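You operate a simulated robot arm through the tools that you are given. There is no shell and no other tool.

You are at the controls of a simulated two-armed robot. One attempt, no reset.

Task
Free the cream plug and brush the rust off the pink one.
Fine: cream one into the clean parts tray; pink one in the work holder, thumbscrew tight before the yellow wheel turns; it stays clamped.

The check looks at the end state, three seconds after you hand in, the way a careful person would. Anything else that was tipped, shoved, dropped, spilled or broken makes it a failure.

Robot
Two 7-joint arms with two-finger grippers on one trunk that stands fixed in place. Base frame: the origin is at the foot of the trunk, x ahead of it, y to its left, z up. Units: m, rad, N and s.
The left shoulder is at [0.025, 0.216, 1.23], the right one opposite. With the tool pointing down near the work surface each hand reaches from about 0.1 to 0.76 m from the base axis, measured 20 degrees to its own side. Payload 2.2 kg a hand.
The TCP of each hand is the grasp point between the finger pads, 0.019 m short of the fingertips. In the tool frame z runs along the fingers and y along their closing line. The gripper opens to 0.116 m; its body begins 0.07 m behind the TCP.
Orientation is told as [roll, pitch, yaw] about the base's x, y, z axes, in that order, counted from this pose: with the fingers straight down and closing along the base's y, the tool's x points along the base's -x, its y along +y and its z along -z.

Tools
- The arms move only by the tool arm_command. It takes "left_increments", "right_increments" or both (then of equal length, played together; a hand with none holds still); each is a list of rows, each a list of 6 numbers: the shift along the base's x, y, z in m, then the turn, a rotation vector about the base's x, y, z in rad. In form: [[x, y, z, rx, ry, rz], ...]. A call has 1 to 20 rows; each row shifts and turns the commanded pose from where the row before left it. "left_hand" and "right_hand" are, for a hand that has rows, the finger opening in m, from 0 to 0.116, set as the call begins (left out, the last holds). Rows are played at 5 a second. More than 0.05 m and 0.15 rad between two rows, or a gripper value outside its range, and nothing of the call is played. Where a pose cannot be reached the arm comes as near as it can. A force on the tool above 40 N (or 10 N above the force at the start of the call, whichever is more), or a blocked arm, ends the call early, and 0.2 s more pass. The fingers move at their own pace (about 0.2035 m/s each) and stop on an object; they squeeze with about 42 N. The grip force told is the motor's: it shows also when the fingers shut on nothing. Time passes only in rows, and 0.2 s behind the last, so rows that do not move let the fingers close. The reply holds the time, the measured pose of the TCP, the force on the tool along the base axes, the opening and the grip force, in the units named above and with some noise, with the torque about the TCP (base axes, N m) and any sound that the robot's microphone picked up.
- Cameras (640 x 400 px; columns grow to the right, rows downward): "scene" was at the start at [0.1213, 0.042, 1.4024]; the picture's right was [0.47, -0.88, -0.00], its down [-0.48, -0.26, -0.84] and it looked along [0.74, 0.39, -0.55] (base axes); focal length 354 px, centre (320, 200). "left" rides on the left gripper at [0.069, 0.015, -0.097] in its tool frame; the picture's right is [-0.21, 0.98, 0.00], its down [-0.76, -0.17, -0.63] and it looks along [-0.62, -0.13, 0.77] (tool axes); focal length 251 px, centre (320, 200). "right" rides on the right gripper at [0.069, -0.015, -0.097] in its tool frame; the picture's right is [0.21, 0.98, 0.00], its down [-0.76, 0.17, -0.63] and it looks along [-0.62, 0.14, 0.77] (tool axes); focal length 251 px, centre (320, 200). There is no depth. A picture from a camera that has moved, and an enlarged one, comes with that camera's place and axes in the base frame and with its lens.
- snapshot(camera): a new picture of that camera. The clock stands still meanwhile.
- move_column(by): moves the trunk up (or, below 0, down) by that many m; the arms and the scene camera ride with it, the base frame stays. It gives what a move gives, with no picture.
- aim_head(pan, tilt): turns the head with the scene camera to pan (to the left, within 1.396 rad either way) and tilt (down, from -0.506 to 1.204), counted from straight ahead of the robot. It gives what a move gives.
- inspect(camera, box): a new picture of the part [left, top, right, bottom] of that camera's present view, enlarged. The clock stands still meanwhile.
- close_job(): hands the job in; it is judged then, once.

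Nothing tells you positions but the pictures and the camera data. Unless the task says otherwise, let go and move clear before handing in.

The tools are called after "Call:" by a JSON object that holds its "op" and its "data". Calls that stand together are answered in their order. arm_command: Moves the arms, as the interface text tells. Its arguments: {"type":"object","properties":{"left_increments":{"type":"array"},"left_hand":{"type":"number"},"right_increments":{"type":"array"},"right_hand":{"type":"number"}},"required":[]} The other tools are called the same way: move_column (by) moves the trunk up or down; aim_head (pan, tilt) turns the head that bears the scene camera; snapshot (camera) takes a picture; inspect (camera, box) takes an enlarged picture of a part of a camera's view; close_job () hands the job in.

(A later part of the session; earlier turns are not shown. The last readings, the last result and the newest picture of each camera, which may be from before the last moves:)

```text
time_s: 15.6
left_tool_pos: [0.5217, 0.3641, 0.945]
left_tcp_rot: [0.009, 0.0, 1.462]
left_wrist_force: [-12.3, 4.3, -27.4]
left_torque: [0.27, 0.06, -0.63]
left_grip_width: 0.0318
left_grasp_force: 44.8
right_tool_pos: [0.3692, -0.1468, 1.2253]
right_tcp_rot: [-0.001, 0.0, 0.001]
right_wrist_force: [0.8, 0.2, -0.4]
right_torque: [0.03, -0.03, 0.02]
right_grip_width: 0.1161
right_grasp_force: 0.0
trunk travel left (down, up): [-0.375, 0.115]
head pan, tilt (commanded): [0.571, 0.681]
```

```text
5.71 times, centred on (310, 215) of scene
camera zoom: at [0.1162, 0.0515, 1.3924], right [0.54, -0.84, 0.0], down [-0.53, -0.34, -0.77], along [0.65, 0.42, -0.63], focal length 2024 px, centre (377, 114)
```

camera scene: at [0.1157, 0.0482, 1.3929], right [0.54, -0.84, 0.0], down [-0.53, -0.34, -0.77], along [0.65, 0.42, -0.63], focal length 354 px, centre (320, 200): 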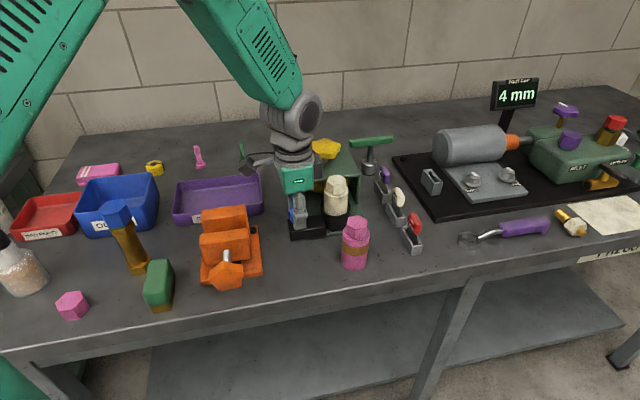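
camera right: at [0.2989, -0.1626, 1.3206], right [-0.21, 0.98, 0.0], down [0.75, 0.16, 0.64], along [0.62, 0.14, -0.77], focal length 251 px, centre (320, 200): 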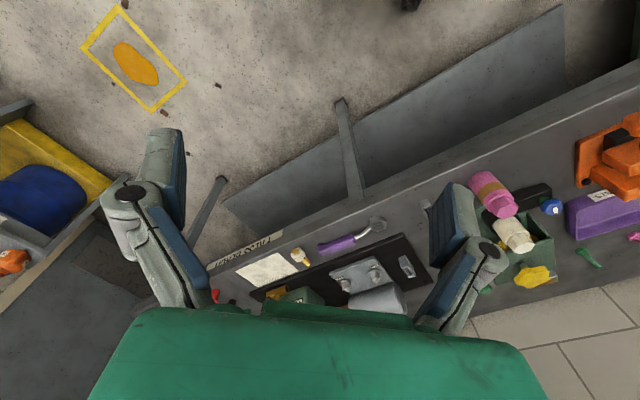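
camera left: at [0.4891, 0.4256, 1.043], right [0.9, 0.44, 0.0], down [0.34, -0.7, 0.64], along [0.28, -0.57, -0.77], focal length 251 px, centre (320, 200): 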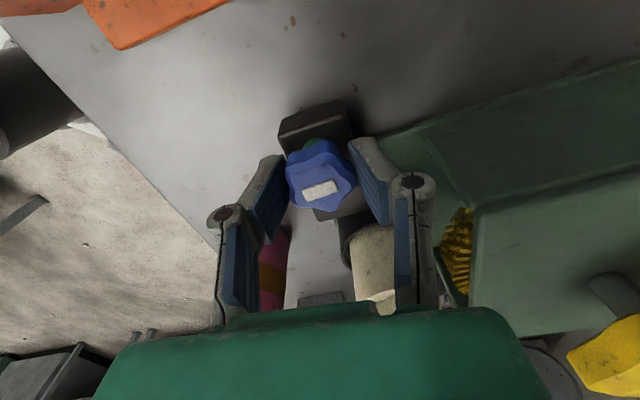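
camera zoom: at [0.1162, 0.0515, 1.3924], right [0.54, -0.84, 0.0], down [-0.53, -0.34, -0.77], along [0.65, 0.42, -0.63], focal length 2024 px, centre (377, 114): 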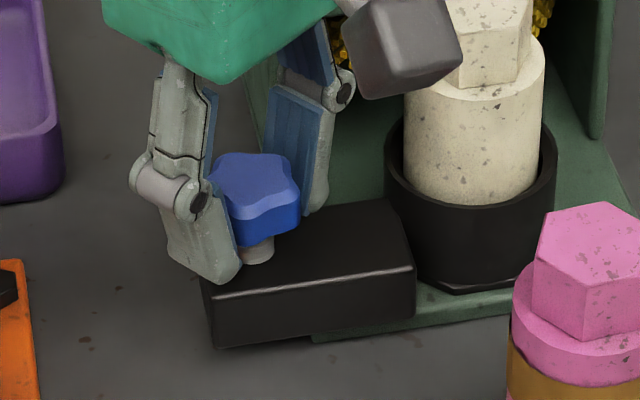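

Torque rose and the knob slipped slightly in the fingers, so the screw has reached its loose stop. I'll release it and lift off straight up.

Call:
{"op": "arm_command", "data": {"left_increments": [[0, 0, 0, 0, 0, 0], [0, 0, 0, 0, 0, 0]], "left_hand": 0.055}}

Call:
{"op": "inspect", "data": {"camera": "scene", "box": [270, 180, 350, 250]}}

Call:
{"op": "snapshot", "data": {"camera": "left"}}

```text
time_s: 16.2
left_tool_pos: [0.5237, 0.36, 0.9484]
left_tcp_rot: [0.004, -0.004, 1.459]
left_wrist_force: [0.1, 0.5, -0.2]
left_torque: [0.03, 0.02, -0.01]
left_grip_width: 0.0552
left_grasp_force: 0.0
right_tool_pos: [0.3677, -0.1508, 1.224]
right_tcp_rot: [0.004, -0.002, -0.001]
right_wrist_force: [-0.2, 0.1, -0.3]
right_torque: [0.02, -0.03, 0.0]
right_grip_width: 0.116
right_grasp_force: 0.0
trunk travel left (down, up): [-0.375, 0.115]
head pan, tilt (commanded): [0.571, 0.681]
```

```text
5.71 times, centred on (310, 215) of scene
camera zoom: at [0.1152, 0.0451, 1.393], right [0.54, -0.84, 0.0], down [-0.53, -0.34, -0.78], along [0.65, 0.42, -0.63], focal length 2024 px, centre (377, 114)
```

zoom: 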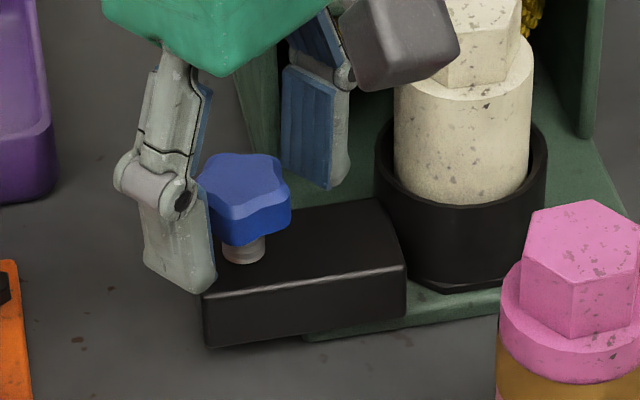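

```text
taken
camera left: at [0.5002, 0.2934, 1.0444], right [-0.95, 0.32, 0.0], down [0.25, 0.73, 0.64], along [0.2, 0.6, -0.77], focal length 251 px, centre (320, 200)
```

left: 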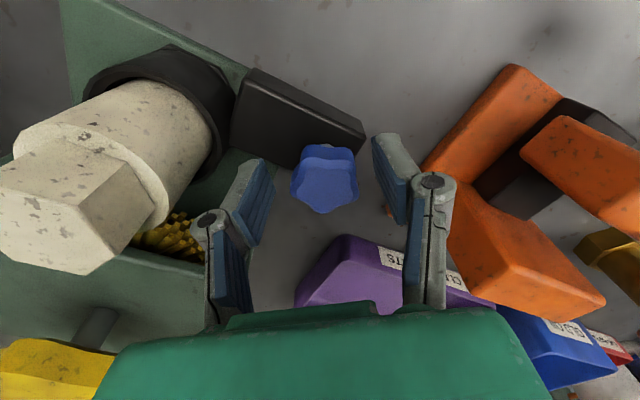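

The screw is free of the fingers. Next I'll lift, move above the cream plug, and align the fingers with its hex flats (yaw ≈ 1.32).

Call:
{"op": "arm_command", "data": {"left_increments": [[0, 0, 0.03, 0, 0, 0], [0, 0, 0.04, 0, 0, 0], [0, 0, 0.042, 0, 0, 0], [0.022, -0.0146, 0, 0, 0, -0.07], [0.023, -0.015, 0, 0, 0, -0.07], [0.023, -0.015, 0, 0, 0, 0], [0, 0, 0, 0, 0, 0]]}}

Call:
{"op": "snapshot", "data": {"camera": "left"}}

Call:
{"op": "inspect", "data": {"camera": "scene", "box": [270, 140, 390, 280]}}

```text
time_s: 17.8
left_tool_pos: [0.5909, 0.316, 1.0608]
left_tcp_rot: [0.005, -0.005, 1.319]
left_wrist_force: [-0.2, 0.1, -0.4]
left_torque: [0.02, 0.01, 0.0]
left_grip_width: 0.0549
left_grasp_force: 0.0
right_tool_pos: [0.3679, -0.1502, 1.2252]
right_tcp_rot: [0.003, -0.003, 0.0]
right_wrist_force: [0.0, 0.1, -0.6]
right_torque: [0.04, 0.02, 0.01]
right_grip_width: 0.116
right_grasp_force: 0.1
trunk travel left (down, up): [-0.375, 0.115]
head pan, tilt (commanded): [0.571, 0.681]
```

```text
taken
camera left: at [0.5574, 0.2526, 1.1559], right [-0.89, 0.45, 0.01], down [0.35, 0.69, 0.63], along [0.28, 0.57, -0.77], focal length 251 px, centre (320, 200)
```

left: 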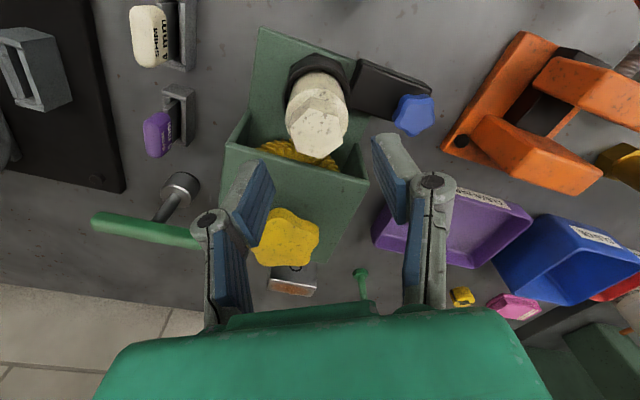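

```text
2.86 times, centred on (330, 210) of scene
camera zoom: at [0.1147, 0.0455, 1.393], right [0.54, -0.84, 0.0], down [-0.53, -0.34, -0.78], along [0.65, 0.42, -0.63], focal length 1012 px, centre (291, 171)
```

zoom: 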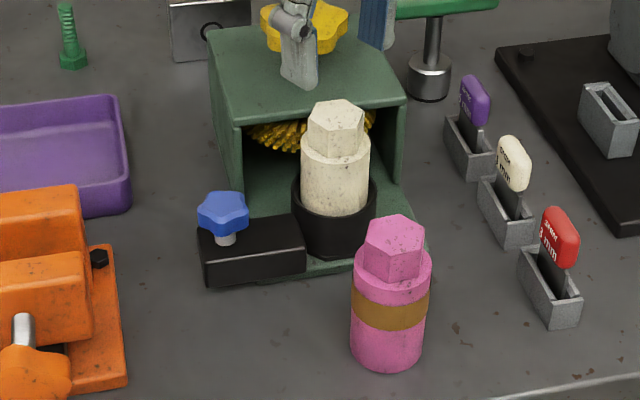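

The hex top is within ~2 mm of the tool axis. I'll zoom to fine-tune position and flat alignment.

Call:
{"op": "inspect", "data": {"camera": "left", "box": [270, 80, 370, 180]}}

```text
4.00 times, centred on (320, 130) of left
camera zoom: at [0.5574, 0.2526, 1.1559], right [-0.89, 0.45, 0.01], down [0.35, 0.69, 0.63], along [0.28, 0.57, -0.77], focal length 1006 px, centre (320, 480)
```

zoom: 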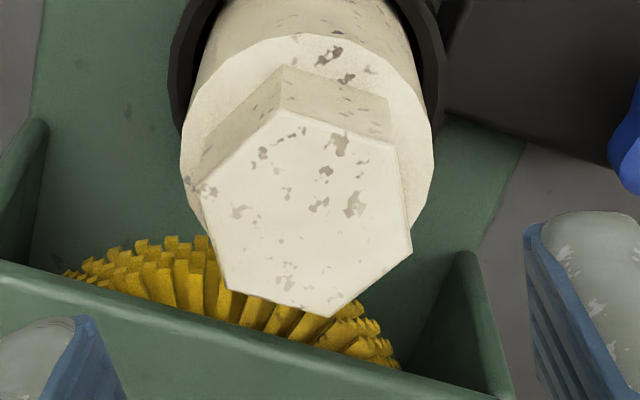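

Offset is about (+3, +2) mm and the flats match the finger yaw. I'll correct and descend so the fingertips stay just above the plug's shoulder.

Call:
{"op": "arm_command", "data": {"left_increments": [[0.003, 0.002, 0, 0, 0, 0], [0, 0, -0.025, 0, 0, 0], [0, 0, -0.025, 0, 0, 0], [0, 0, -0.016, 0, 0, 0], [0, 0, 0, 0, 0, 0]]}}

Call:
{"op": "snapshot", "data": {"camera": "left"}}

Call:
{"op": "inspect", "data": {"camera": "scene", "box": [290, 140, 380, 250]}}

```text
time_s: 19.0
left_tool_pos: [0.5944, 0.3186, 0.9932]
left_tcp_rot: [0.003, -0.001, 1.32]
left_wrist_force: [0.2, -0.9, 0.1]
left_torque: [0.04, 0.02, 0.0]
left_grip_width: 0.0551
left_grasp_force: 0.1
right_tool_pos: [0.3676, -0.1502, 1.2247]
right_tcp_rot: [0.001, -0.003, -0.001]
right_wrist_force: [0.5, -1.3, 0.4]
right_torque: [-0.01, 0.02, -0.01]
right_grip_width: 0.1161
right_grasp_force: 0.0
trunk travel left (down, up): [-0.375, 0.115]
head pan, tilt (commanded): [0.571, 0.681]
```

```text
taken
camera left: at [0.5608, 0.2549, 1.0895], right [-0.89, 0.45, 0.0], down [0.35, 0.69, 0.63], along [0.28, 0.57, -0.77], focal length 251 px, centre (320, 200)
```

left: 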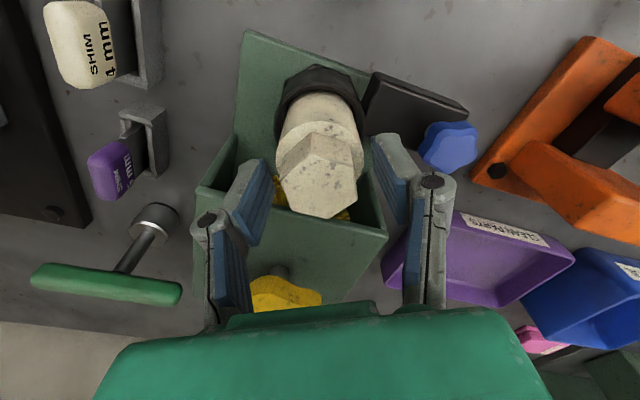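

```text
3.64 times, centred on (335, 195) of scene
camera zoom: at [0.1147, 0.0464, 1.393], right [0.54, -0.84, 0.0], down [-0.53, -0.34, -0.78], along [0.65, 0.42, -0.63], focal length 1288 px, centre (266, 218)
```

zoom: 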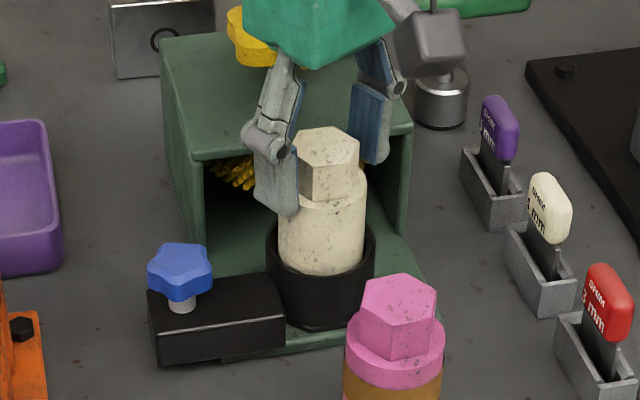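

The hex head is centred between the fingers. Closing the grip.

Call:
{"op": "arm_command", "data": {"left_increments": [[0, 0, 0, 0, 0, 0], [0, 0, 0, 0, 0, 0], [0, 0, 0, 0, 0, 0]], "left_hand": 0.0}}

Call:
{"op": "inspect", "data": {"camera": "scene", "box": [290, 140, 380, 250]}}

Call:
{"op": "snapshot", "data": {"camera": "left"}}

```text
time_s: 19.8
left_tool_pos: [0.5944, 0.3178, 0.9933]
left_tcp_rot: [0.003, -0.001, 1.319]
left_wrist_force: [0.1, -0.1, 0.4]
left_torque: [0.03, 0.03, -0.04]
left_grip_width: 0.0346
left_grasp_force: 41.9
right_tool_pos: [0.3667, -0.1497, 1.2259]
right_tcp_rot: [0.004, -0.002, -0.001]
right_wrist_force: [-0.2, 0.8, 0.0]
right_torque: [0.03, -0.05, 0.01]
right_grip_width: 0.1161
right_grasp_force: 0.1
trunk travel left (down, up): [-0.375, 0.115]
head pan, tilt (commanded): [0.571, 0.681]
```

```text
3.64 times, centred on (335, 195) of scene
camera zoom: at [0.1149, 0.0464, 1.393], right [0.54, -0.84, 0.0], down [-0.53, -0.34, -0.77], along [0.65, 0.42, -0.63], focal length 1288 px, centre (266, 218)
```

zoom: 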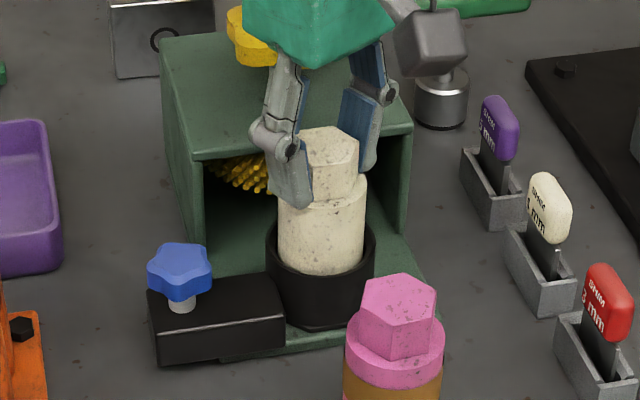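

```text
taken
camera left: at [0.5609, 0.255, 1.0896], right [-0.89, 0.45, 0.0], down [0.35, 0.69, 0.63], along [0.28, 0.57, -0.77], focal length 251 px, centre (320, 200)
```

left: 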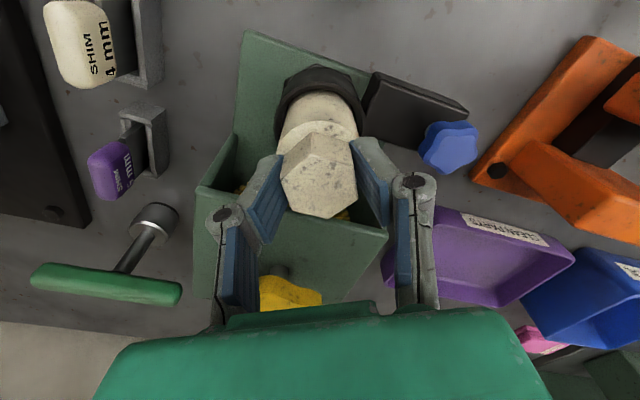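

Clean grip at 34.6 mm with no side load. I'll lift gently first to confirm the plug is really free.

Call:
{"op": "arm_command", "data": {"left_increments": [[0, 0, 0.005, 0, 0, 0], [0, 0, 0.01, 0, 0, 0], [0, 0, 0.01, 0, 0, 0], [0, 0, 0, 0, 0, 0]]}}

Call:
{"op": "inspect", "data": {"camera": "scene", "box": [290, 140, 380, 250]}}

```text
time_s: 20.8
left_tool_pos: [0.5937, 0.3195, 1.0189]
left_tcp_rot: [0.005, -0.001, 1.319]
left_wrist_force: [0.2, 0.7, -4.5]
left_torque: [-0.02, 0.02, 0.0]
left_grip_width: 0.0346
left_grasp_force: 41.9
right_tool_pos: [0.3685, -0.1486, 1.2241]
right_tcp_rot: [0.001, 0.001, 0.0]
right_wrist_force: [0.1, 0.2, 0.0]
right_torque: [0.01, -0.02, 0.02]
right_grip_width: 0.1157
right_grasp_force: 0.1
trunk travel left (down, up): [-0.375, 0.115]
head pan, tilt (commanded): [0.571, 0.681]
```

```text
3.64 times, centred on (335, 195) of scene
camera zoom: at [0.1157, 0.0468, 1.3928], right [0.54, -0.84, 0.0], down [-0.53, -0.34, -0.77], along [0.65, 0.42, -0.63], focal length 1288 px, centre (266, 218)
```

zoom: 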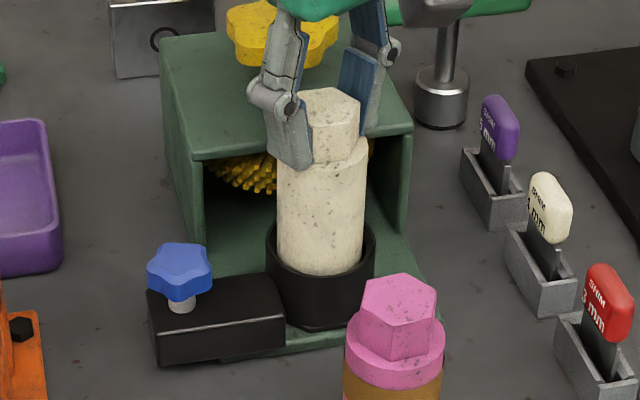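

The plug is free (about 0.46 kg). I'll lift it high and carry it over to above the centre of the purple CLEAN PARTS tray at ≈ (0.503, 0.566).

Call:
{"op": "arm_command", "data": {"left_increments": [[0, 0, 0.03, 0, 0, 0], [0, 0, 0.03, 0, 0, 0], [0, 0, 0.03, 0, 0, 0], [-0.0115, 0.031, 0, 0, 0, 0], [-0.0115, 0.031, 0, 0, 0, 0], [-0.0115, 0.031, 0, 0, 0, 0], [-0.0115, 0.031, 0, 0, 0, 0], [-0.0115, 0.031, 0, 0, 0, 0], [-0.0115, 0.031, 0, 0, 0, 0], [-0.0115, 0.031, 0, 0, 0, 0], [-0.0115, 0.031, 0, 0, 0, 0], [0, 0, 0, 0, 0, 0]]}}

Call:
{"op": "snapshot", "data": {"camera": "left"}}

Call:
{"op": "snapshot", "data": {"camera": "scene"}}

```text
time_s: 23.4
left_tool_pos: [0.5022, 0.5678, 1.1073]
left_tcp_rot: [0.006, -0.003, 1.32]
left_wrist_force: [0.8, 0.4, -5.1]
left_torque: [0.0, 0.0, 0.01]
left_grip_width: 0.0343
left_grasp_force: 41.7
right_tool_pos: [0.3697, -0.1478, 1.2252]
right_tcp_rot: [0.001, -0.003, 0.001]
right_wrist_force: [-0.2, 0.3, 0.8]
right_torque: [-0.02, 0.0, -0.01]
right_grip_width: 0.116
right_grasp_force: 0.0
trunk travel left (down, up): [-0.375, 0.115]
head pan, tilt (commanded): [0.571, 0.681]
```

```text
taken
camera left: at [0.4696, 0.5056, 1.204], right [-0.89, 0.45, 0.0], down [0.35, 0.69, 0.63], along [0.28, 0.57, -0.77], focal length 251 px, centre (320, 200)
```

left: 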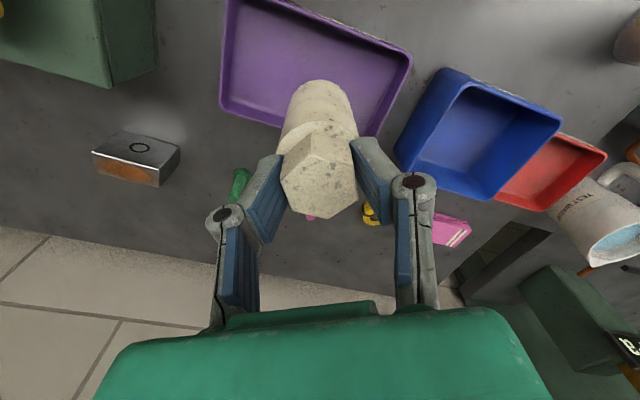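

```text
taken
camera scene: at [0.115, 0.0507, 1.3927], right [0.54, -0.84, 0.0], down [-0.53, -0.34, -0.77], along [0.65, 0.42, -0.63], focal length 354 px, centre (320, 200)
```

scene: 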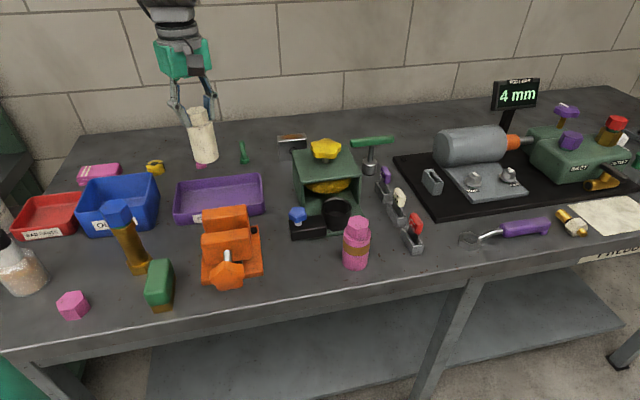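

The plug is directly above the tray centre. Descending into the tray, carefully near the end.

Call:
{"op": "arm_command", "data": {"left_increments": [[0, 0, -0.03, 0, 0, 0], [0, 0, -0.03, 0, 0, 0], [0, 0, -0.03, 0, 0, 0], [0, 0, -0.018, 0, 0, 0], [0, 0, 0, 0, 0, 0]]}}

Call:
{"op": "inspect", "data": {"camera": "scene", "box": [150, 110, 290, 250]}}

Call:
{"op": "snapshot", "data": {"camera": "left"}}

```text
time_s: 24.6
left_tool_pos: [0.5025, 0.5669, 1.0015]
left_tcp_rot: [0.003, -0.004, 1.321]
left_wrist_force: [-0.2, -1.2, -3.9]
left_torque: [-0.01, 0.01, 0.01]
left_grip_width: 0.0342
left_grasp_force: 41.7
right_tool_pos: [0.3671, -0.1486, 1.2243]
right_tcp_rot: [0.004, -0.003, 0.0]
right_wrist_force: [0.3, -0.2, 0.0]
right_torque: [-0.01, 0.0, 0.01]
right_grip_width: 0.116
right_grasp_force: 0.0
trunk travel left (down, up): [-0.375, 0.115]
head pan, tilt (commanded): [0.571, 0.681]
```

```text
2.86 times, centred on (220, 180) of scene
camera zoom: at [0.1147, 0.0487, 1.3929], right [0.54, -0.84, 0.0], down [-0.53, -0.34, -0.77], along [0.65, 0.42, -0.63], focal length 1012 px, centre (606, 257)
```

zoom: 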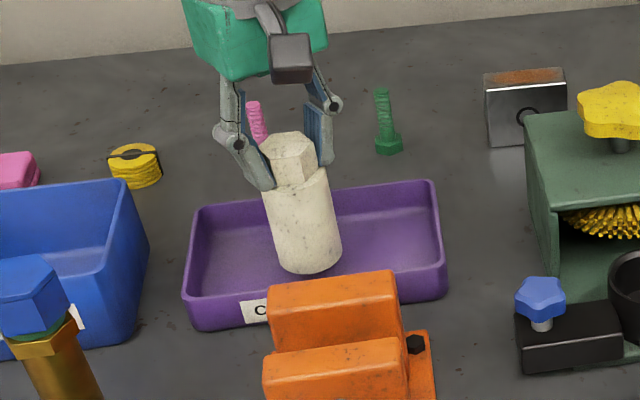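

```text
taken
camera left: at [0.469, 0.5036, 1.0966], right [-0.89, 0.45, 0.0], down [0.35, 0.69, 0.63], along [0.28, 0.57, -0.77], focal length 251 px, centre (320, 200)
```

left: 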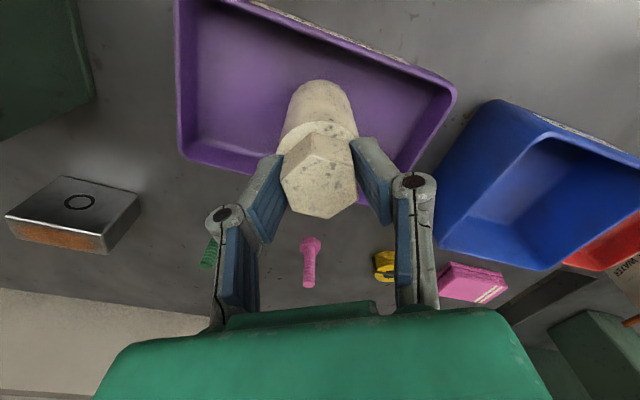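

Plug is inside the tray walls, a bit above the floor. Small steps down until contact.

Call:
{"op": "arm_command", "data": {"left_increments": [[0, 0, -0.005, 0, 0, 0], [0, 0, -0.004, 0, 0, 0], [0, 0, -0.003, 0, 0, 0], [0, 0, 0, 0, 0, 0]]}}

Call:
{"op": "inspect", "data": {"camera": "scene", "box": [170, 150, 270, 220]}}

```text
time_s: 25.6
left_tool_pos: [0.5018, 0.5679, 0.988]
left_tcp_rot: [0.003, -0.001, 1.32]
left_wrist_force: [0.0, 0.0, -5.0]
left_torque: [0.02, 0.0, -0.03]
left_grip_width: 0.0346
left_grasp_force: 42.3
right_tool_pos: [0.3681, -0.1481, 1.224]
right_tcp_rot: [0.002, -0.002, -0.001]
right_wrist_force: [0.0, 0.5, 0.7]
right_torque: [0.03, 0.01, 0.0]
right_grip_width: 0.1161
right_grasp_force: 0.1
trunk travel left (down, up): [-0.375, 0.115]
head pan, tilt (commanded): [0.571, 0.681]
```

```text
5.71 times, centred on (220, 185) of scene
camera zoom: at [0.115, 0.0495, 1.3928], right [0.54, -0.84, 0.0], down [-0.53, -0.34, -0.77], along [0.65, 0.42, -0.63], focal length 2024 px, centre (891, 286)
```

zoom: 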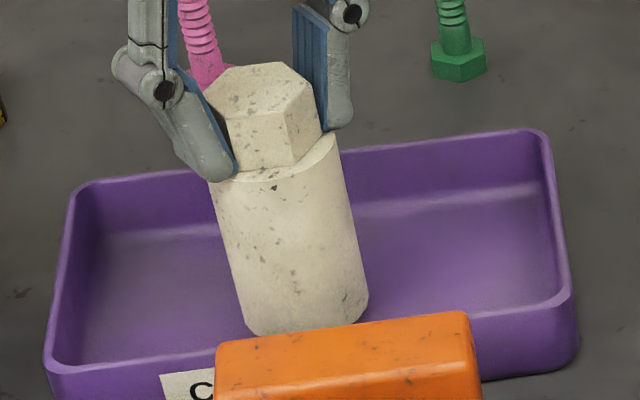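

Still hanging freely. A few more millimetres.

Call:
{"op": "arm_command", "data": {"left_increments": [[0, 0, -0.002, 0, 0, 0], [0, 0, -0.002, 0, 0, 0], [0, 0, 0, 0, 0, 0]]}}

```text
time_s: 26.4
left_tool_pos: [0.5012, 0.5679, 0.984]
left_tcp_rot: [0.004, -0.002, 1.319]
left_wrist_force: [-1.8, 0.4, -1.5]
left_torque: [0.08, 0.09, -0.03]
left_grip_width: 0.0343
left_grasp_force: 42.0
right_tool_pos: [0.3679, -0.1487, 1.2245]
right_tcp_rot: [0.003, -0.003, -0.001]
right_wrist_force: [0.0, 0.5, -0.7]
right_torque: [0.01, 0.03, 0.0]
right_grip_width: 0.116
right_grasp_force: 0.0
trunk travel left (down, up): [-0.375, 0.115]
head pan, tilt (commanded): [0.571, 0.681]
```

Contact has begun (weight is transferring). One more millimetre, then open and let go.

Call:
{"op": "arm_command", "data": {"left_increments": [[0, 0, -0.001, 0, 0, 0], [0, 0, 0, 0, 0, 0]]}}

Call:
{"op": "arm_command", "data": {"left_increments": [[0, 0, 0, 0, 0, 0], [0, 0, 0, 0, 0, 0]], "left_hand": 0.06}}

Call:
{"op": "inspect", "data": {"camera": "scene", "box": [170, 130, 270, 220]}}

Call:
{"op": "snapshot", "data": {"camera": "left"}}

```text
time_s: 27.0
left_tool_pos: [0.5014, 0.5679, 0.9842]
left_tcp_rot: [0.003, -0.003, 1.318]
left_wrist_force: [-0.3, 2.9, 7.1]
left_torque: [0.17, 0.14, -0.01]
left_grip_width: 0.0346
left_grasp_force: 41.7
right_tool_pos: [0.3674, -0.1481, 1.2258]
right_tcp_rot: [0.002, -0.004, 0.001]
right_wrist_force: [-1.0, 1.1, -0.7]
right_torque: [0.06, 0.01, -0.03]
right_grip_width: 0.1161
right_grasp_force: 0.0
trunk travel left (down, up): [-0.375, 0.115]
head pan, tilt (commanded): [0.571, 0.681]
```

```text
time_s: 27.6
left_tool_pos: [0.5021, 0.5681, 0.9836]
left_tcp_rot: [0.002, -0.001, 1.321]
left_wrist_force: [0.9, 0.7, -0.2]
left_torque: [-0.01, 0.03, -0.01]
left_grip_width: 0.06
left_grasp_force: 0.1
right_tool_pos: [0.3673, -0.1494, 1.2251]
right_tcp_rot: [0.0, -0.003, -0.001]
right_wrist_force: [-0.4, -0.1, 0.5]
right_torque: [-0.02, 0.01, -0.03]
right_grip_width: 0.1158
right_grasp_force: 0.1
trunk travel left (down, up): [-0.375, 0.115]
head pan, tilt (commanded): [0.571, 0.681]
```

```text
4.44 times, centred on (220, 175) of scene
camera zoom: at [0.114, 0.0486, 1.393], right [0.54, -0.84, 0.0], down [-0.53, -0.34, -0.77], along [0.65, 0.42, -0.63], focal length 1575 px, centre (764, 311)
```

zoom: 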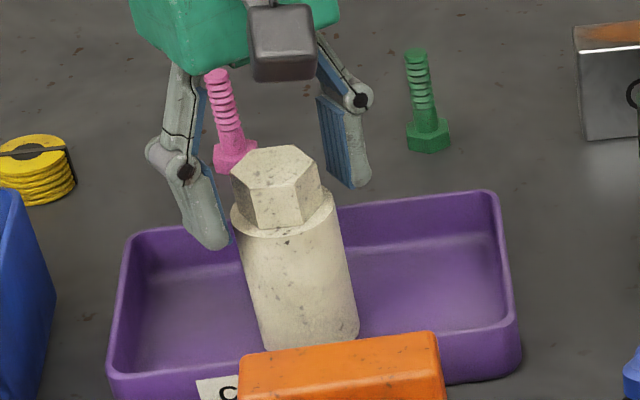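

```text
taken
camera left: at [0.4686, 0.5042, 1.0793], right [-0.89, 0.45, 0.0], down [0.35, 0.69, 0.63], along [0.28, 0.57, -0.77], focal length 251 px, centre (320, 200)
```

left: 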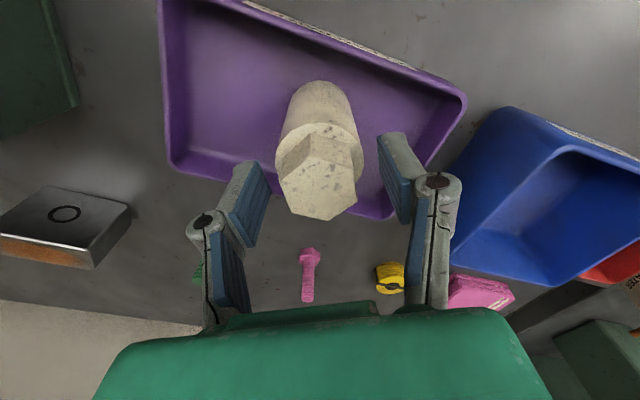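

Cream plug is standing in the CLEAN PARTS tray and released. I'll retreat upward and travel to above the pink plug.

Call:
{"op": "arm_command", "data": {"left_increments": [[0, 0, 0.03, 0, 0, 0], [0, 0, 0.04, 0, 0, 0], [0, 0, 0.04, 0, 0, 0], [0.003, -0.0413, 0, 0, 0, 0.045], [0.003, -0.0413, 0, 0, 0, 0.045], [0.003, -0.0413, 0, 0, 0, 0], [0.003, -0.0413, 0, 0, 0, 0], [0.003, -0.0413, 0, 0, 0, 0], [0.003, -0.0413, 0, 0, 0, 0], [0.003, -0.0413, 0, 0, 0, 0], [0.002, -0.0413, 0, 0, 0, 0], [0, 0, -0.04, 0, 0, 0], [0, 0, 0, 0, 0, 0]]}}

Call:
{"op": "snapshot", "data": {"camera": "left"}}

Call:
{"op": "snapshot", "data": {"camera": "scene"}}

Call:
{"op": "inspect", "data": {"camera": "left", "box": [270, 80, 370, 180]}}

```text
time_s: 30.4
left_tool_pos: [0.5241, 0.2365, 1.0545]
left_tcp_rot: [0.003, -0.001, 1.41]
left_wrist_force: [0.2, -0.1, 1.5]
left_torque: [-0.01, 0.0, 0.03]
left_grip_width: 0.06
left_grasp_force: 0.1
right_tool_pos: [0.3669, -0.1493, 1.2244]
right_tcp_rot: [0.001, -0.004, 0.0]
right_wrist_force: [-0.3, 0.9, 0.0]
right_torque: [0.01, 0.0, -0.01]
right_grip_width: 0.1161
right_grasp_force: 0.1
trunk travel left (down, up): [-0.375, 0.115]
head pan, tilt (commanded): [0.571, 0.681]
```

```text
taken
camera left: at [0.4977, 0.1709, 1.1506], right [-0.93, 0.37, 0.0], down [0.29, 0.72, 0.63], along [0.23, 0.59, -0.77], focal length 251 px, centre (320, 200)
```

left: 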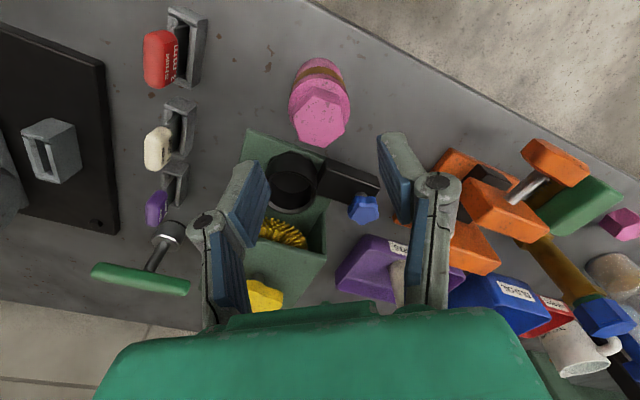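

```text
taken
camera scene: at [0.1142, 0.0474, 1.393], right [0.54, -0.84, 0.0], down [-0.53, -0.34, -0.78], along [0.65, 0.42, -0.63], focal length 354 px, centre (320, 200)
```

scene: 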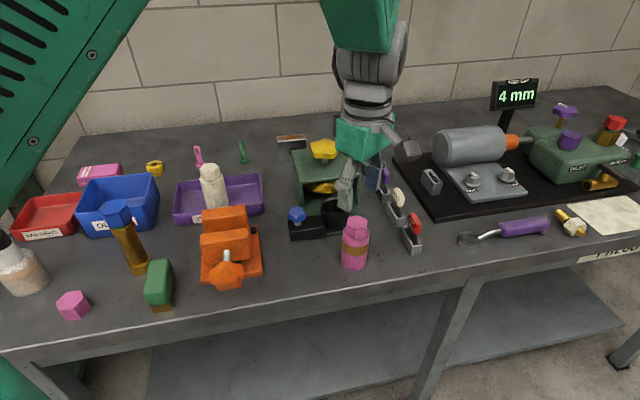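

```text
4.00 times, centred on (320, 130) of left
camera zoom: at [0.4977, 0.1709, 1.1506], right [-0.93, 0.37, 0.0], down [0.29, 0.72, 0.63], along [0.23, 0.59, -0.77], focal length 1006 px, centre (320, 480)
```

zoom: 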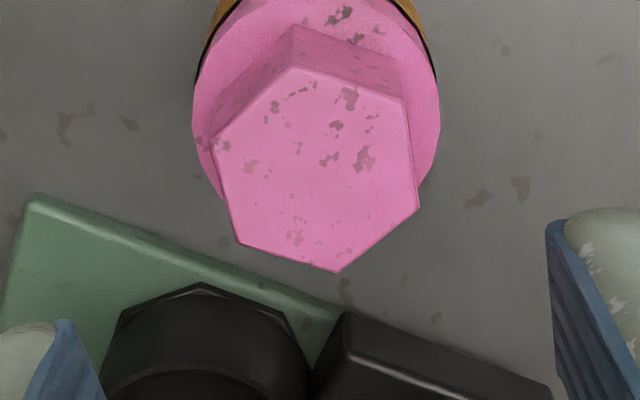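

Well aligned over the pink plug (within ~1 mm, flats match yaw). Descending to grip its hex head.

Call:
{"op": "arm_command", "data": {"left_increments": [[0, -0.001, -0.025, 0, 0, 0], [0, 0, -0.025, 0, 0, 0], [0, 0, -0.02, 0, 0, 0], [0, 0, -0.0053, 0, 0, 0], [0, 0, 0, 0, 0, 0]]}}

Call:
{"op": "snapshot", "data": {"camera": "left"}}

Call:
{"op": "inspect", "data": {"camera": "scene", "box": [310, 180, 400, 280]}}

```text
time_s: 31.6
left_tool_pos: [0.5251, 0.235, 0.9782]
left_tcp_rot: [0.002, -0.003, 1.41]
left_wrist_force: [-0.2, 0.5, -0.1]
left_torque: [0.0, 0.01, 0.02]
left_grip_width: 0.0599
left_grasp_force: 0.0
right_tool_pos: [0.3669, -0.149, 1.2251]
right_tcp_rot: [0.004, -0.002, 0.002]
right_wrist_force: [-0.2, 0.4, 0.0]
right_torque: [0.0, 0.0, 0.0]
right_grip_width: 0.1158
right_grasp_force: 0.0
trunk travel left (down, up): [-0.375, 0.115]
head pan, tilt (commanded): [0.571, 0.681]
```

```text
taken
camera left: at [0.4974, 0.1689, 1.0744], right [-0.93, 0.37, 0.0], down [0.29, 0.72, 0.63], along [0.23, 0.59, -0.77], focal length 251 px, centre (320, 200)
```

left: 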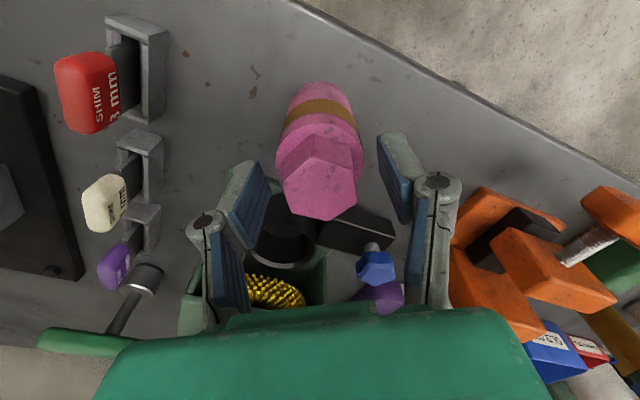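

```text
4.00 times, centred on (355, 230) of scene
camera zoom: at [0.1142, 0.0456, 1.3931], right [0.54, -0.84, 0.0], down [-0.53, -0.34, -0.78], along [0.65, 0.42, -0.63], focal length 1417 px, centre (180, 80)
```

zoom: 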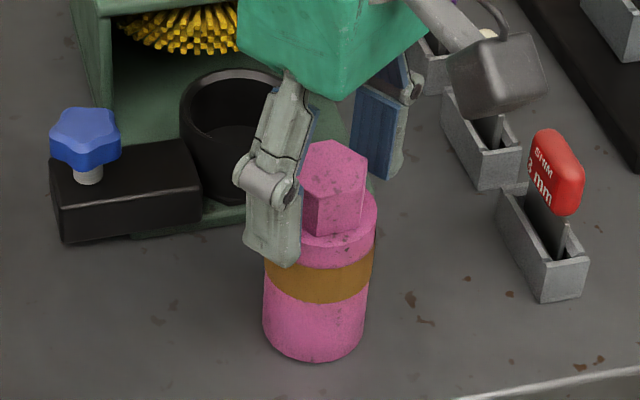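

The hex head is between the fingers. Closing on the pink plug, then a small lift.

Call:
{"op": "arm_command", "data": {"left_increments": [[0, 0, 0, 0, 0, 0], [0, 0, 0, 0, 0, 0], [0, 0, 0, 0, 0, 0]], "left_hand": 0.0}}

Call:
{"op": "inspect", "data": {"camera": "left", "box": [240, 110, 400, 230]}}

Call:
{"op": "inspect", "data": {"camera": "scene", "box": [310, 180, 400, 280]}}

```text
time_s: 32.4
left_tool_pos: [0.5251, 0.2348, 0.978]
left_tcp_rot: [0.004, -0.003, 1.409]
left_wrist_force: [0.6, 0.1, 1.0]
left_torque: [0.01, 0.01, -0.06]
left_grip_width: 0.0346
left_grasp_force: 42.3
right_tool_pos: [0.3672, -0.1504, 1.2253]
right_tcp_rot: [0.002, -0.002, 0.0]
right_wrist_force: [0.6, -0.5, 0.4]
right_torque: [0.0, 0.0, 0.01]
right_grip_width: 0.116
right_grasp_force: 0.1
trunk travel left (down, up): [-0.375, 0.115]
head pan, tilt (commanded): [0.571, 0.681]
```

```text
3.33 times, centred on (320, 170) of left
camera zoom: at [0.4976, 0.169, 1.0744], right [-0.93, 0.37, 0.0], down [0.29, 0.72, 0.63], along [0.23, 0.59, -0.77], focal length 838 px, centre (320, 300)
```

zoom: 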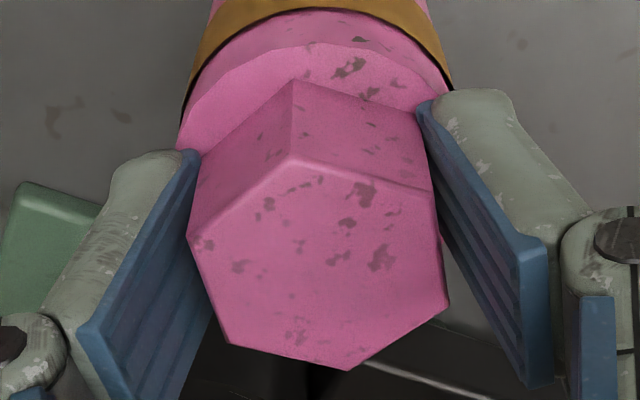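

```text
4.00 times, centred on (355, 230) of scene
camera zoom: at [0.1144, 0.0456, 1.393], right [0.54, -0.84, 0.0], down [-0.53, -0.34, -0.78], along [0.65, 0.42, -0.63], focal length 1417 px, centre (180, 80)
```

zoom: 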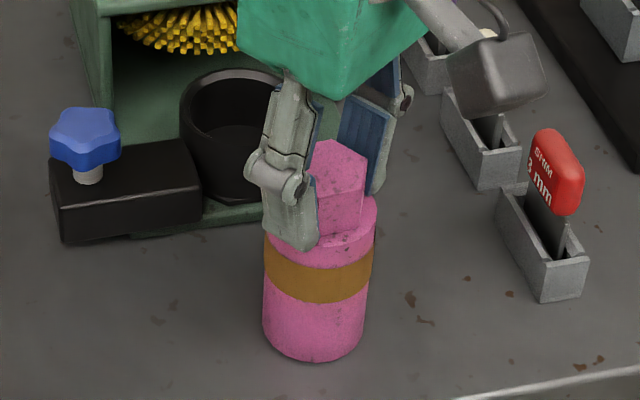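

Solid grip. I'll lift the pink plug, then measure the empty cup before moving over it.

Call:
{"op": "arm_command", "data": {"left_increments": [[0, 0, 0.02, 0, 0, 0], [0, 0, 0.03, 0, 0, 0], [0, 0, 0.04, 0, 0, 0], [0, 0, 0, 0, 0, 0]]}}

Call:
{"op": "inspect", "data": {"camera": "scene", "box": [280, 170, 380, 250]}}

Call:
{"op": "snapshot", "data": {"camera": "left"}}

```text
time_s: 33.4
left_tool_pos: [0.5251, 0.2347, 1.0687]
left_tcp_rot: [0.005, -0.003, 1.411]
left_wrist_force: [0.4, -1.7, -4.8]
left_torque: [-0.01, 0.02, 0.0]
left_grip_width: 0.0341
left_grasp_force: 42.1
right_tool_pos: [0.3687, -0.1499, 1.2255]
right_tcp_rot: [0.003, -0.001, -0.002]
right_wrist_force: [0.7, -0.1, 0.0]
right_torque: [0.0, 0.0, -0.03]
right_grip_width: 0.116
right_grasp_force: 0.0
trunk travel left (down, up): [-0.375, 0.115]
head pan, tilt (commanded): [0.571, 0.681]
```

```text
5.00 times, centred on (330, 210) of scene
camera zoom: at [0.1154, 0.0456, 1.3929], right [0.54, -0.84, 0.0], down [-0.53, -0.34, -0.77], along [0.65, 0.42, -0.63], focal length 1772 px, centre (270, 150)
```

zoom: 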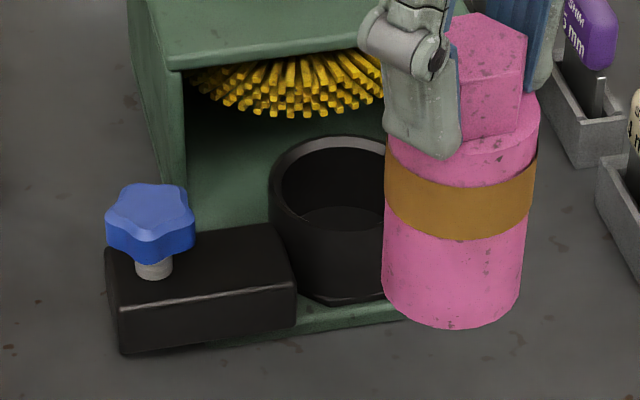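

```text
taken
camera left: at [0.498, 0.1688, 1.1643], right [-0.93, 0.37, 0.01], down [0.29, 0.72, 0.63], along [0.23, 0.59, -0.77], focal length 251 px, centre (320, 200)
```

left: 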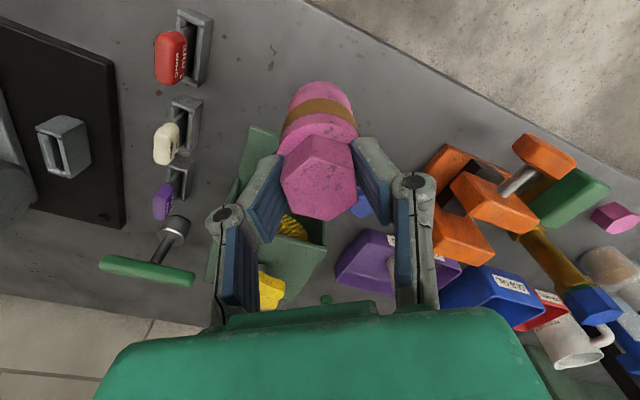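

Plug lifted (≈0.48 kg). I'll raise it a little more so the scene camera gets an unobstructed view of the empty cup.

Call:
{"op": "arm_command", "data": {"left_increments": [[0, 0, 0.04, 0, 0, 0], [0, 0, 0.04, 0, 0, 0], [0, 0, 0, 0, 0, 0]]}}

Call:
{"op": "inspect", "data": {"camera": "scene", "box": [290, 180, 380, 240]}}

Call:
{"op": "snapshot", "data": {"camera": "left"}}

```text
time_s: 34.2
left_tool_pos: [0.5251, 0.2343, 1.1472]
left_tcp_rot: [0.006, -0.003, 1.411]
left_wrist_force: [-0.6, -0.1, -5.3]
left_torque: [0.0, 0.01, -0.01]
left_grip_width: 0.0345
left_grasp_force: 41.3
right_tool_pos: [0.3689, -0.1507, 1.2231]
right_tcp_rot: [0.003, -0.001, 0.001]
right_wrist_force: [0.3, -0.3, -1.0]
right_torque: [0.03, 0.01, -0.01]
right_grip_width: 0.116
right_grasp_force: 0.0
trunk travel left (down, up): [-0.375, 0.115]
head pan, tilt (commanded): [0.571, 0.681]
```

```text
6.67 times, centred on (335, 210) of scene
camera zoom: at [0.1159, 0.0457, 1.3928], right [0.54, -0.84, 0.0], down [-0.53, -0.34, -0.77], along [0.65, 0.42, -0.63], focal length 2362 px, centre (220, 133)
```

zoom: 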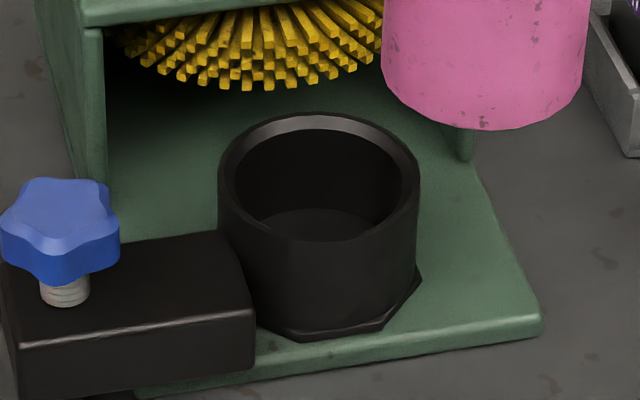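

```text
taken
camera left: at [0.4985, 0.1688, 1.2431], right [-0.93, 0.37, 0.01], down [0.29, 0.72, 0.63], along [0.23, 0.59, -0.77], focal length 251 px, centre (320, 200)
```

left: 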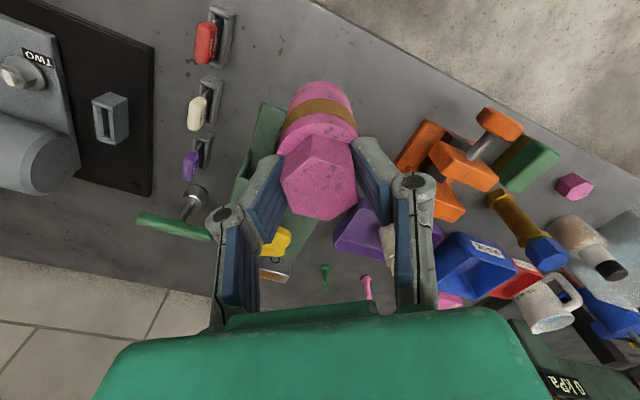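

The empty cup's centre matches where the cream plug sat (≈0.592, 0.316), with a chamfered rim and ~1.5 mm radial clearance. I'll move the pink plug over it and partly lower.

Call:
{"op": "arm_command", "data": {"left_increments": [[0.023, 0.0278, 0, 0, 0, 0], [0.023, 0.0278, 0, 0, 0, 0], [0.023, 0.0278, 0, 0, 0, 0], [0, 0, -0.03, 0, 0, 0], [0, 0, -0.03, 0, 0, 0], [0, 0, -0.03, 0, 0, 0], [0, 0, -0.008, 0, 0, 0], [0, 0, 0, 0, 0, 0]]}}

Call:
{"op": "inspect", "data": {"camera": "scene", "box": [290, 160, 380, 240]}}

Call:
{"op": "snapshot", "data": {"camera": "left"}}

Call:
{"op": "snapshot", "data": {"camera": "right"}}

```text
time_s: 36.0
left_tool_pos: [0.5938, 0.3206, 1.0498]
left_tcp_rot: [0.004, -0.001, 1.41]
left_wrist_force: [0.1, -0.9, -5.4]
left_torque: [-0.02, -0.02, -0.01]
left_grip_width: 0.0346
left_grasp_force: 42.2
right_tool_pos: [0.3691, -0.1482, 1.2247]
right_tcp_rot: [0.002, -0.001, 0.0]
right_wrist_force: [-0.6, -0.9, 0.5]
right_torque: [0.01, -0.02, -0.01]
right_grip_width: 0.116
right_grasp_force: 0.1
trunk travel left (down, up): [-0.375, 0.115]
head pan, tilt (commanded): [0.571, 0.681]
```

```text
5.00 times, centred on (335, 200) of scene
camera zoom: at [0.1153, 0.0474, 1.3929], right [0.54, -0.84, 0.0], down [-0.53, -0.34, -0.77], along [0.65, 0.42, -0.63], focal length 1772 px, centre (245, 200)
```

zoom: 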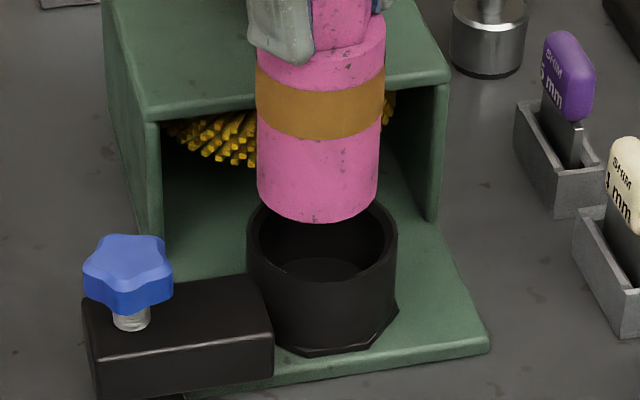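

```text
taken
camera left: at [0.5668, 0.255, 1.1457], right [-0.93, 0.37, 0.0], down [0.29, 0.72, 0.63], along [0.23, 0.59, -0.77], focal length 251 px, centre (320, 200)
```

left: 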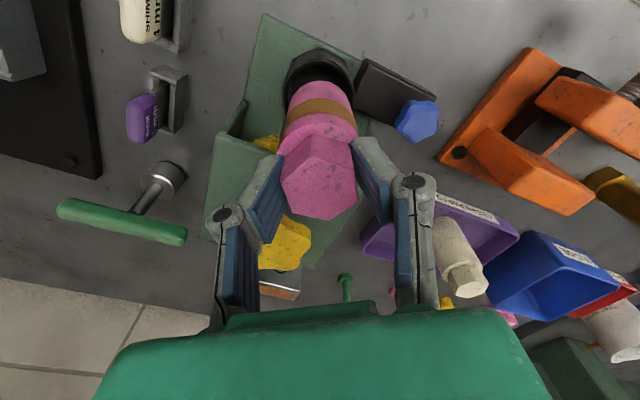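

```text
taken
camera right: at [0.2993, -0.1629, 1.3205], right [-0.21, 0.98, 0.0], down [0.76, 0.16, 0.63], along [0.62, 0.14, -0.77], focal length 251 px, centre (320, 200)
```

right: 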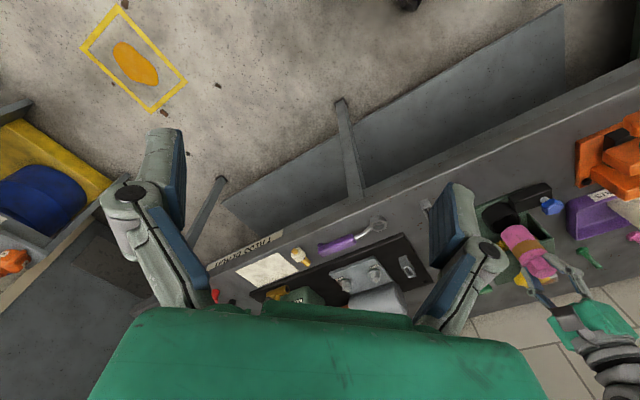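

The plug is about 2 mm left of the cup axis in the scene view, matching the measured pose. I'll correct that and lower to just above the rim, then recheck.

Call:
{"op": "arm_command", "data": {"left_increments": [[0.0005, -0.0023, 0, 0, 0, 0], [0, 0, -0.012, 0, 0, 0], [0, 0, 0, 0, 0, 0]]}}

Call:
{"op": "inspect", "data": {"camera": "scene", "box": [305, 185, 365, 240]}}

Call:
{"op": "inspect", "data": {"camera": "left", "box": [270, 30, 370, 130]}}

```text
time_s: 36.8
left_tool_pos: [0.5943, 0.3173, 1.037]
left_tcp_rot: [0.005, -0.002, 1.411]
left_wrist_force: [0.1, 0.7, -5.1]
left_torque: [0.03, -0.01, 0.05]
left_grip_width: 0.0347
left_grasp_force: 41.6
right_tool_pos: [0.3668, -0.1492, 1.2252]
right_tcp_rot: [0.001, -0.003, 0.002]
right_wrist_force: [-0.6, -0.3, -0.8]
right_torque: [0.0, -0.01, 0.0]
right_grip_width: 0.1162
right_grasp_force: 0.1
trunk travel left (down, up): [-0.375, 0.115]
head pan, tilt (commanded): [0.571, 0.681]
```

```text
7.27 times, centred on (335, 212) of scene
camera zoom: at [0.1154, 0.0468, 1.3929], right [0.54, -0.84, 0.0], down [-0.53, -0.34, -0.77], along [0.65, 0.42, -0.63], focal length 2577 px, centre (211, 109)
```

zoom: 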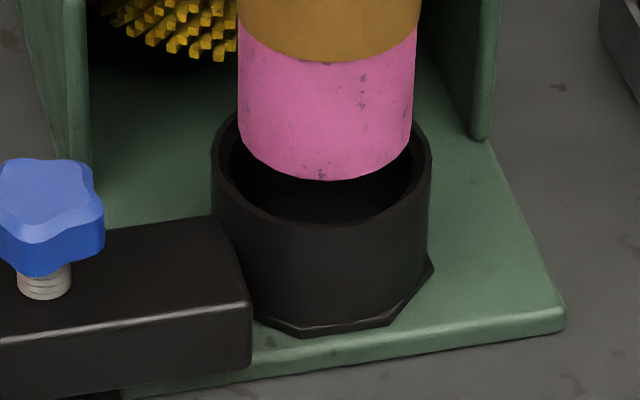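

```text
4.00 times, centred on (320, 80) of left
camera zoom: at [0.5675, 0.2515, 1.1337], right [-0.93, 0.37, 0.01], down [0.29, 0.72, 0.63], along [0.23, 0.59, -0.77], focal length 1006 px, centre (320, 680)
```

zoom: 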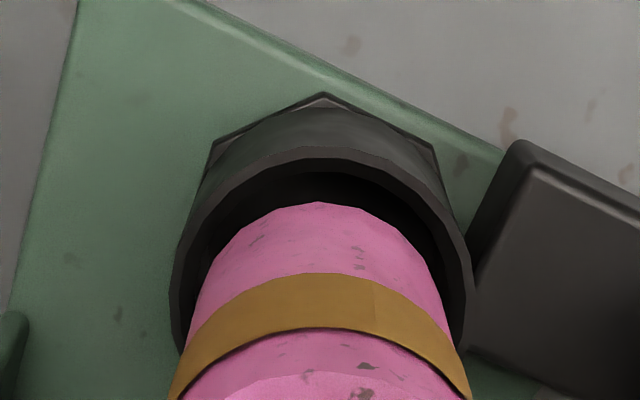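

Alignment is now within ~0.6 mm. Lowering into the cup in small steps while watching force.

Call:
{"op": "arm_command", "data": {"left_increments": [[0.0003, 0.0006, -0.006, 0, 0, 0], [0, 0, -0.006, 0, 0, 0], [0, 0, -0.006, 0, 0, 0], [0, 0, -0.005, 0, 0, 0], [0, 0, 0, 0, 0, 0]]}}

Call:
{"op": "inspect", "data": {"camera": "scene", "box": [305, 185, 365, 240]}}

```text
time_s: 38.0
left_tool_pos: [0.5945, 0.3166, 1.0152]
left_tcp_rot: [0.006, -0.003, 1.411]
left_wrist_force: [1.2, 0.5, -4.3]
left_torque: [-0.03, 0.01, 0.04]
left_grip_width: 0.0345
left_grasp_force: 41.9
right_tool_pos: [0.3682, -0.1486, 1.225]
right_tcp_rot: [0.003, -0.001, 0.001]
right_wrist_force: [0.2, -1.4, 0.5]
right_torque: [0.02, 0.06, 0.0]
right_grip_width: 0.1165
right_grasp_force: 0.2
trunk travel left (down, up): [-0.375, 0.115]
head pan, tilt (commanded): [0.571, 0.681]
```

```text
7.27 times, centred on (335, 212) of scene
camera zoom: at [0.1153, 0.0468, 1.3929], right [0.54, -0.84, 0.0], down [-0.53, -0.34, -0.77], along [0.65, 0.42, -0.63], focal length 2577 px, centre (211, 109)
```

zoom: 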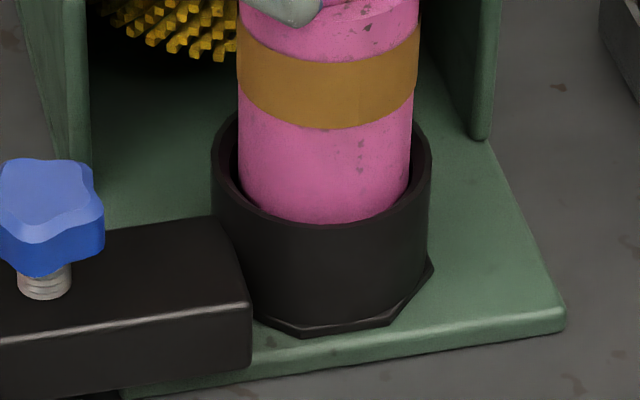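

The plug has entered the cup without contact force. Continuing down to seat it.

Call:
{"op": "arm_command", "data": {"left_increments": [[0, 0, -0.005, 0, 0, 0], [0, 0, -0.005, 0, 0, 0], [0, 0, -0.005, 0, 0, 0], [0, 0, -0.003, 0, 0, 0], [0, 0, 0, 0, 0, 0]]}}

Call:
{"op": "arm_command", "data": {"left_increments": [[0, 0, -0.0015, 0, 0, 0], [0, 0, -0.0015, 0, 0, 0], [0, 0, 0, 0, 0, 0]]}}

Call:
{"op": "inspect", "data": {"camera": "scene", "box": [305, 165, 365, 240]}}

```text
time_s: 39.2
left_tool_pos: [0.5957, 0.3167, 0.9972]
left_tcp_rot: [0.005, -0.003, 1.411]
left_wrist_force: [-1.0, 0.4, -3.5]
left_torque: [-0.02, 0.01, 0.02]
left_grip_width: 0.0347
left_grasp_force: 42.2
right_tool_pos: [0.3677, -0.1485, 1.2254]
right_tcp_rot: [0.0, -0.002, 0.001]
right_wrist_force: [0.9, 0.1, -0.5]
right_torque: [0.02, 0.0, -0.02]
right_grip_width: 0.116
right_grasp_force: 0.1
trunk travel left (down, up): [-0.375, 0.115]
head pan, tilt (commanded): [0.571, 0.681]
```

```text
time_s: 40.0
left_tool_pos: [0.5948, 0.3172, 0.9935]
left_tcp_rot: [0.006, -0.003, 1.411]
left_wrist_force: [0.3, 1.5, -4.9]
left_torque: [0.0, -0.01, -0.03]
left_grip_width: 0.0346
left_grasp_force: 41.8
right_tool_pos: [0.3683, -0.1484, 1.2244]
right_tcp_rot: [0.003, -0.002, 0.001]
right_wrist_force: [0.4, 0.2, 0.4]
right_torque: [0.02, -0.02, 0.0]
right_grip_width: 0.116
right_grasp_force: 0.1
trunk travel left (down, up): [-0.375, 0.115]
head pan, tilt (commanded): [0.571, 0.681]
```

```text
5.33 times, centred on (335, 202) of scene
camera zoom: at [0.1156, 0.0468, 1.3929], right [0.54, -0.84, 0.0], down [-0.53, -0.34, -0.77], along [0.65, 0.42, -0.63], focal length 1890 px, centre (240, 187)
```

zoom: 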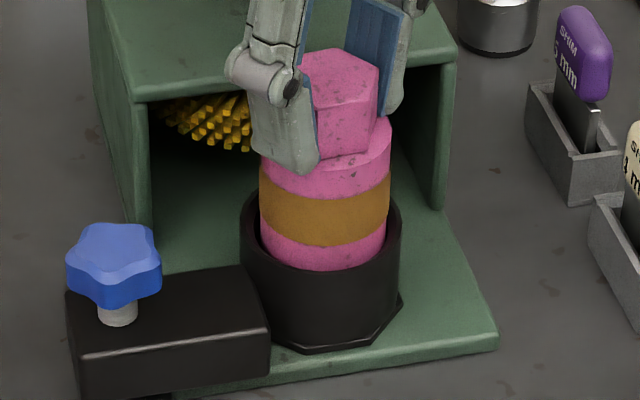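

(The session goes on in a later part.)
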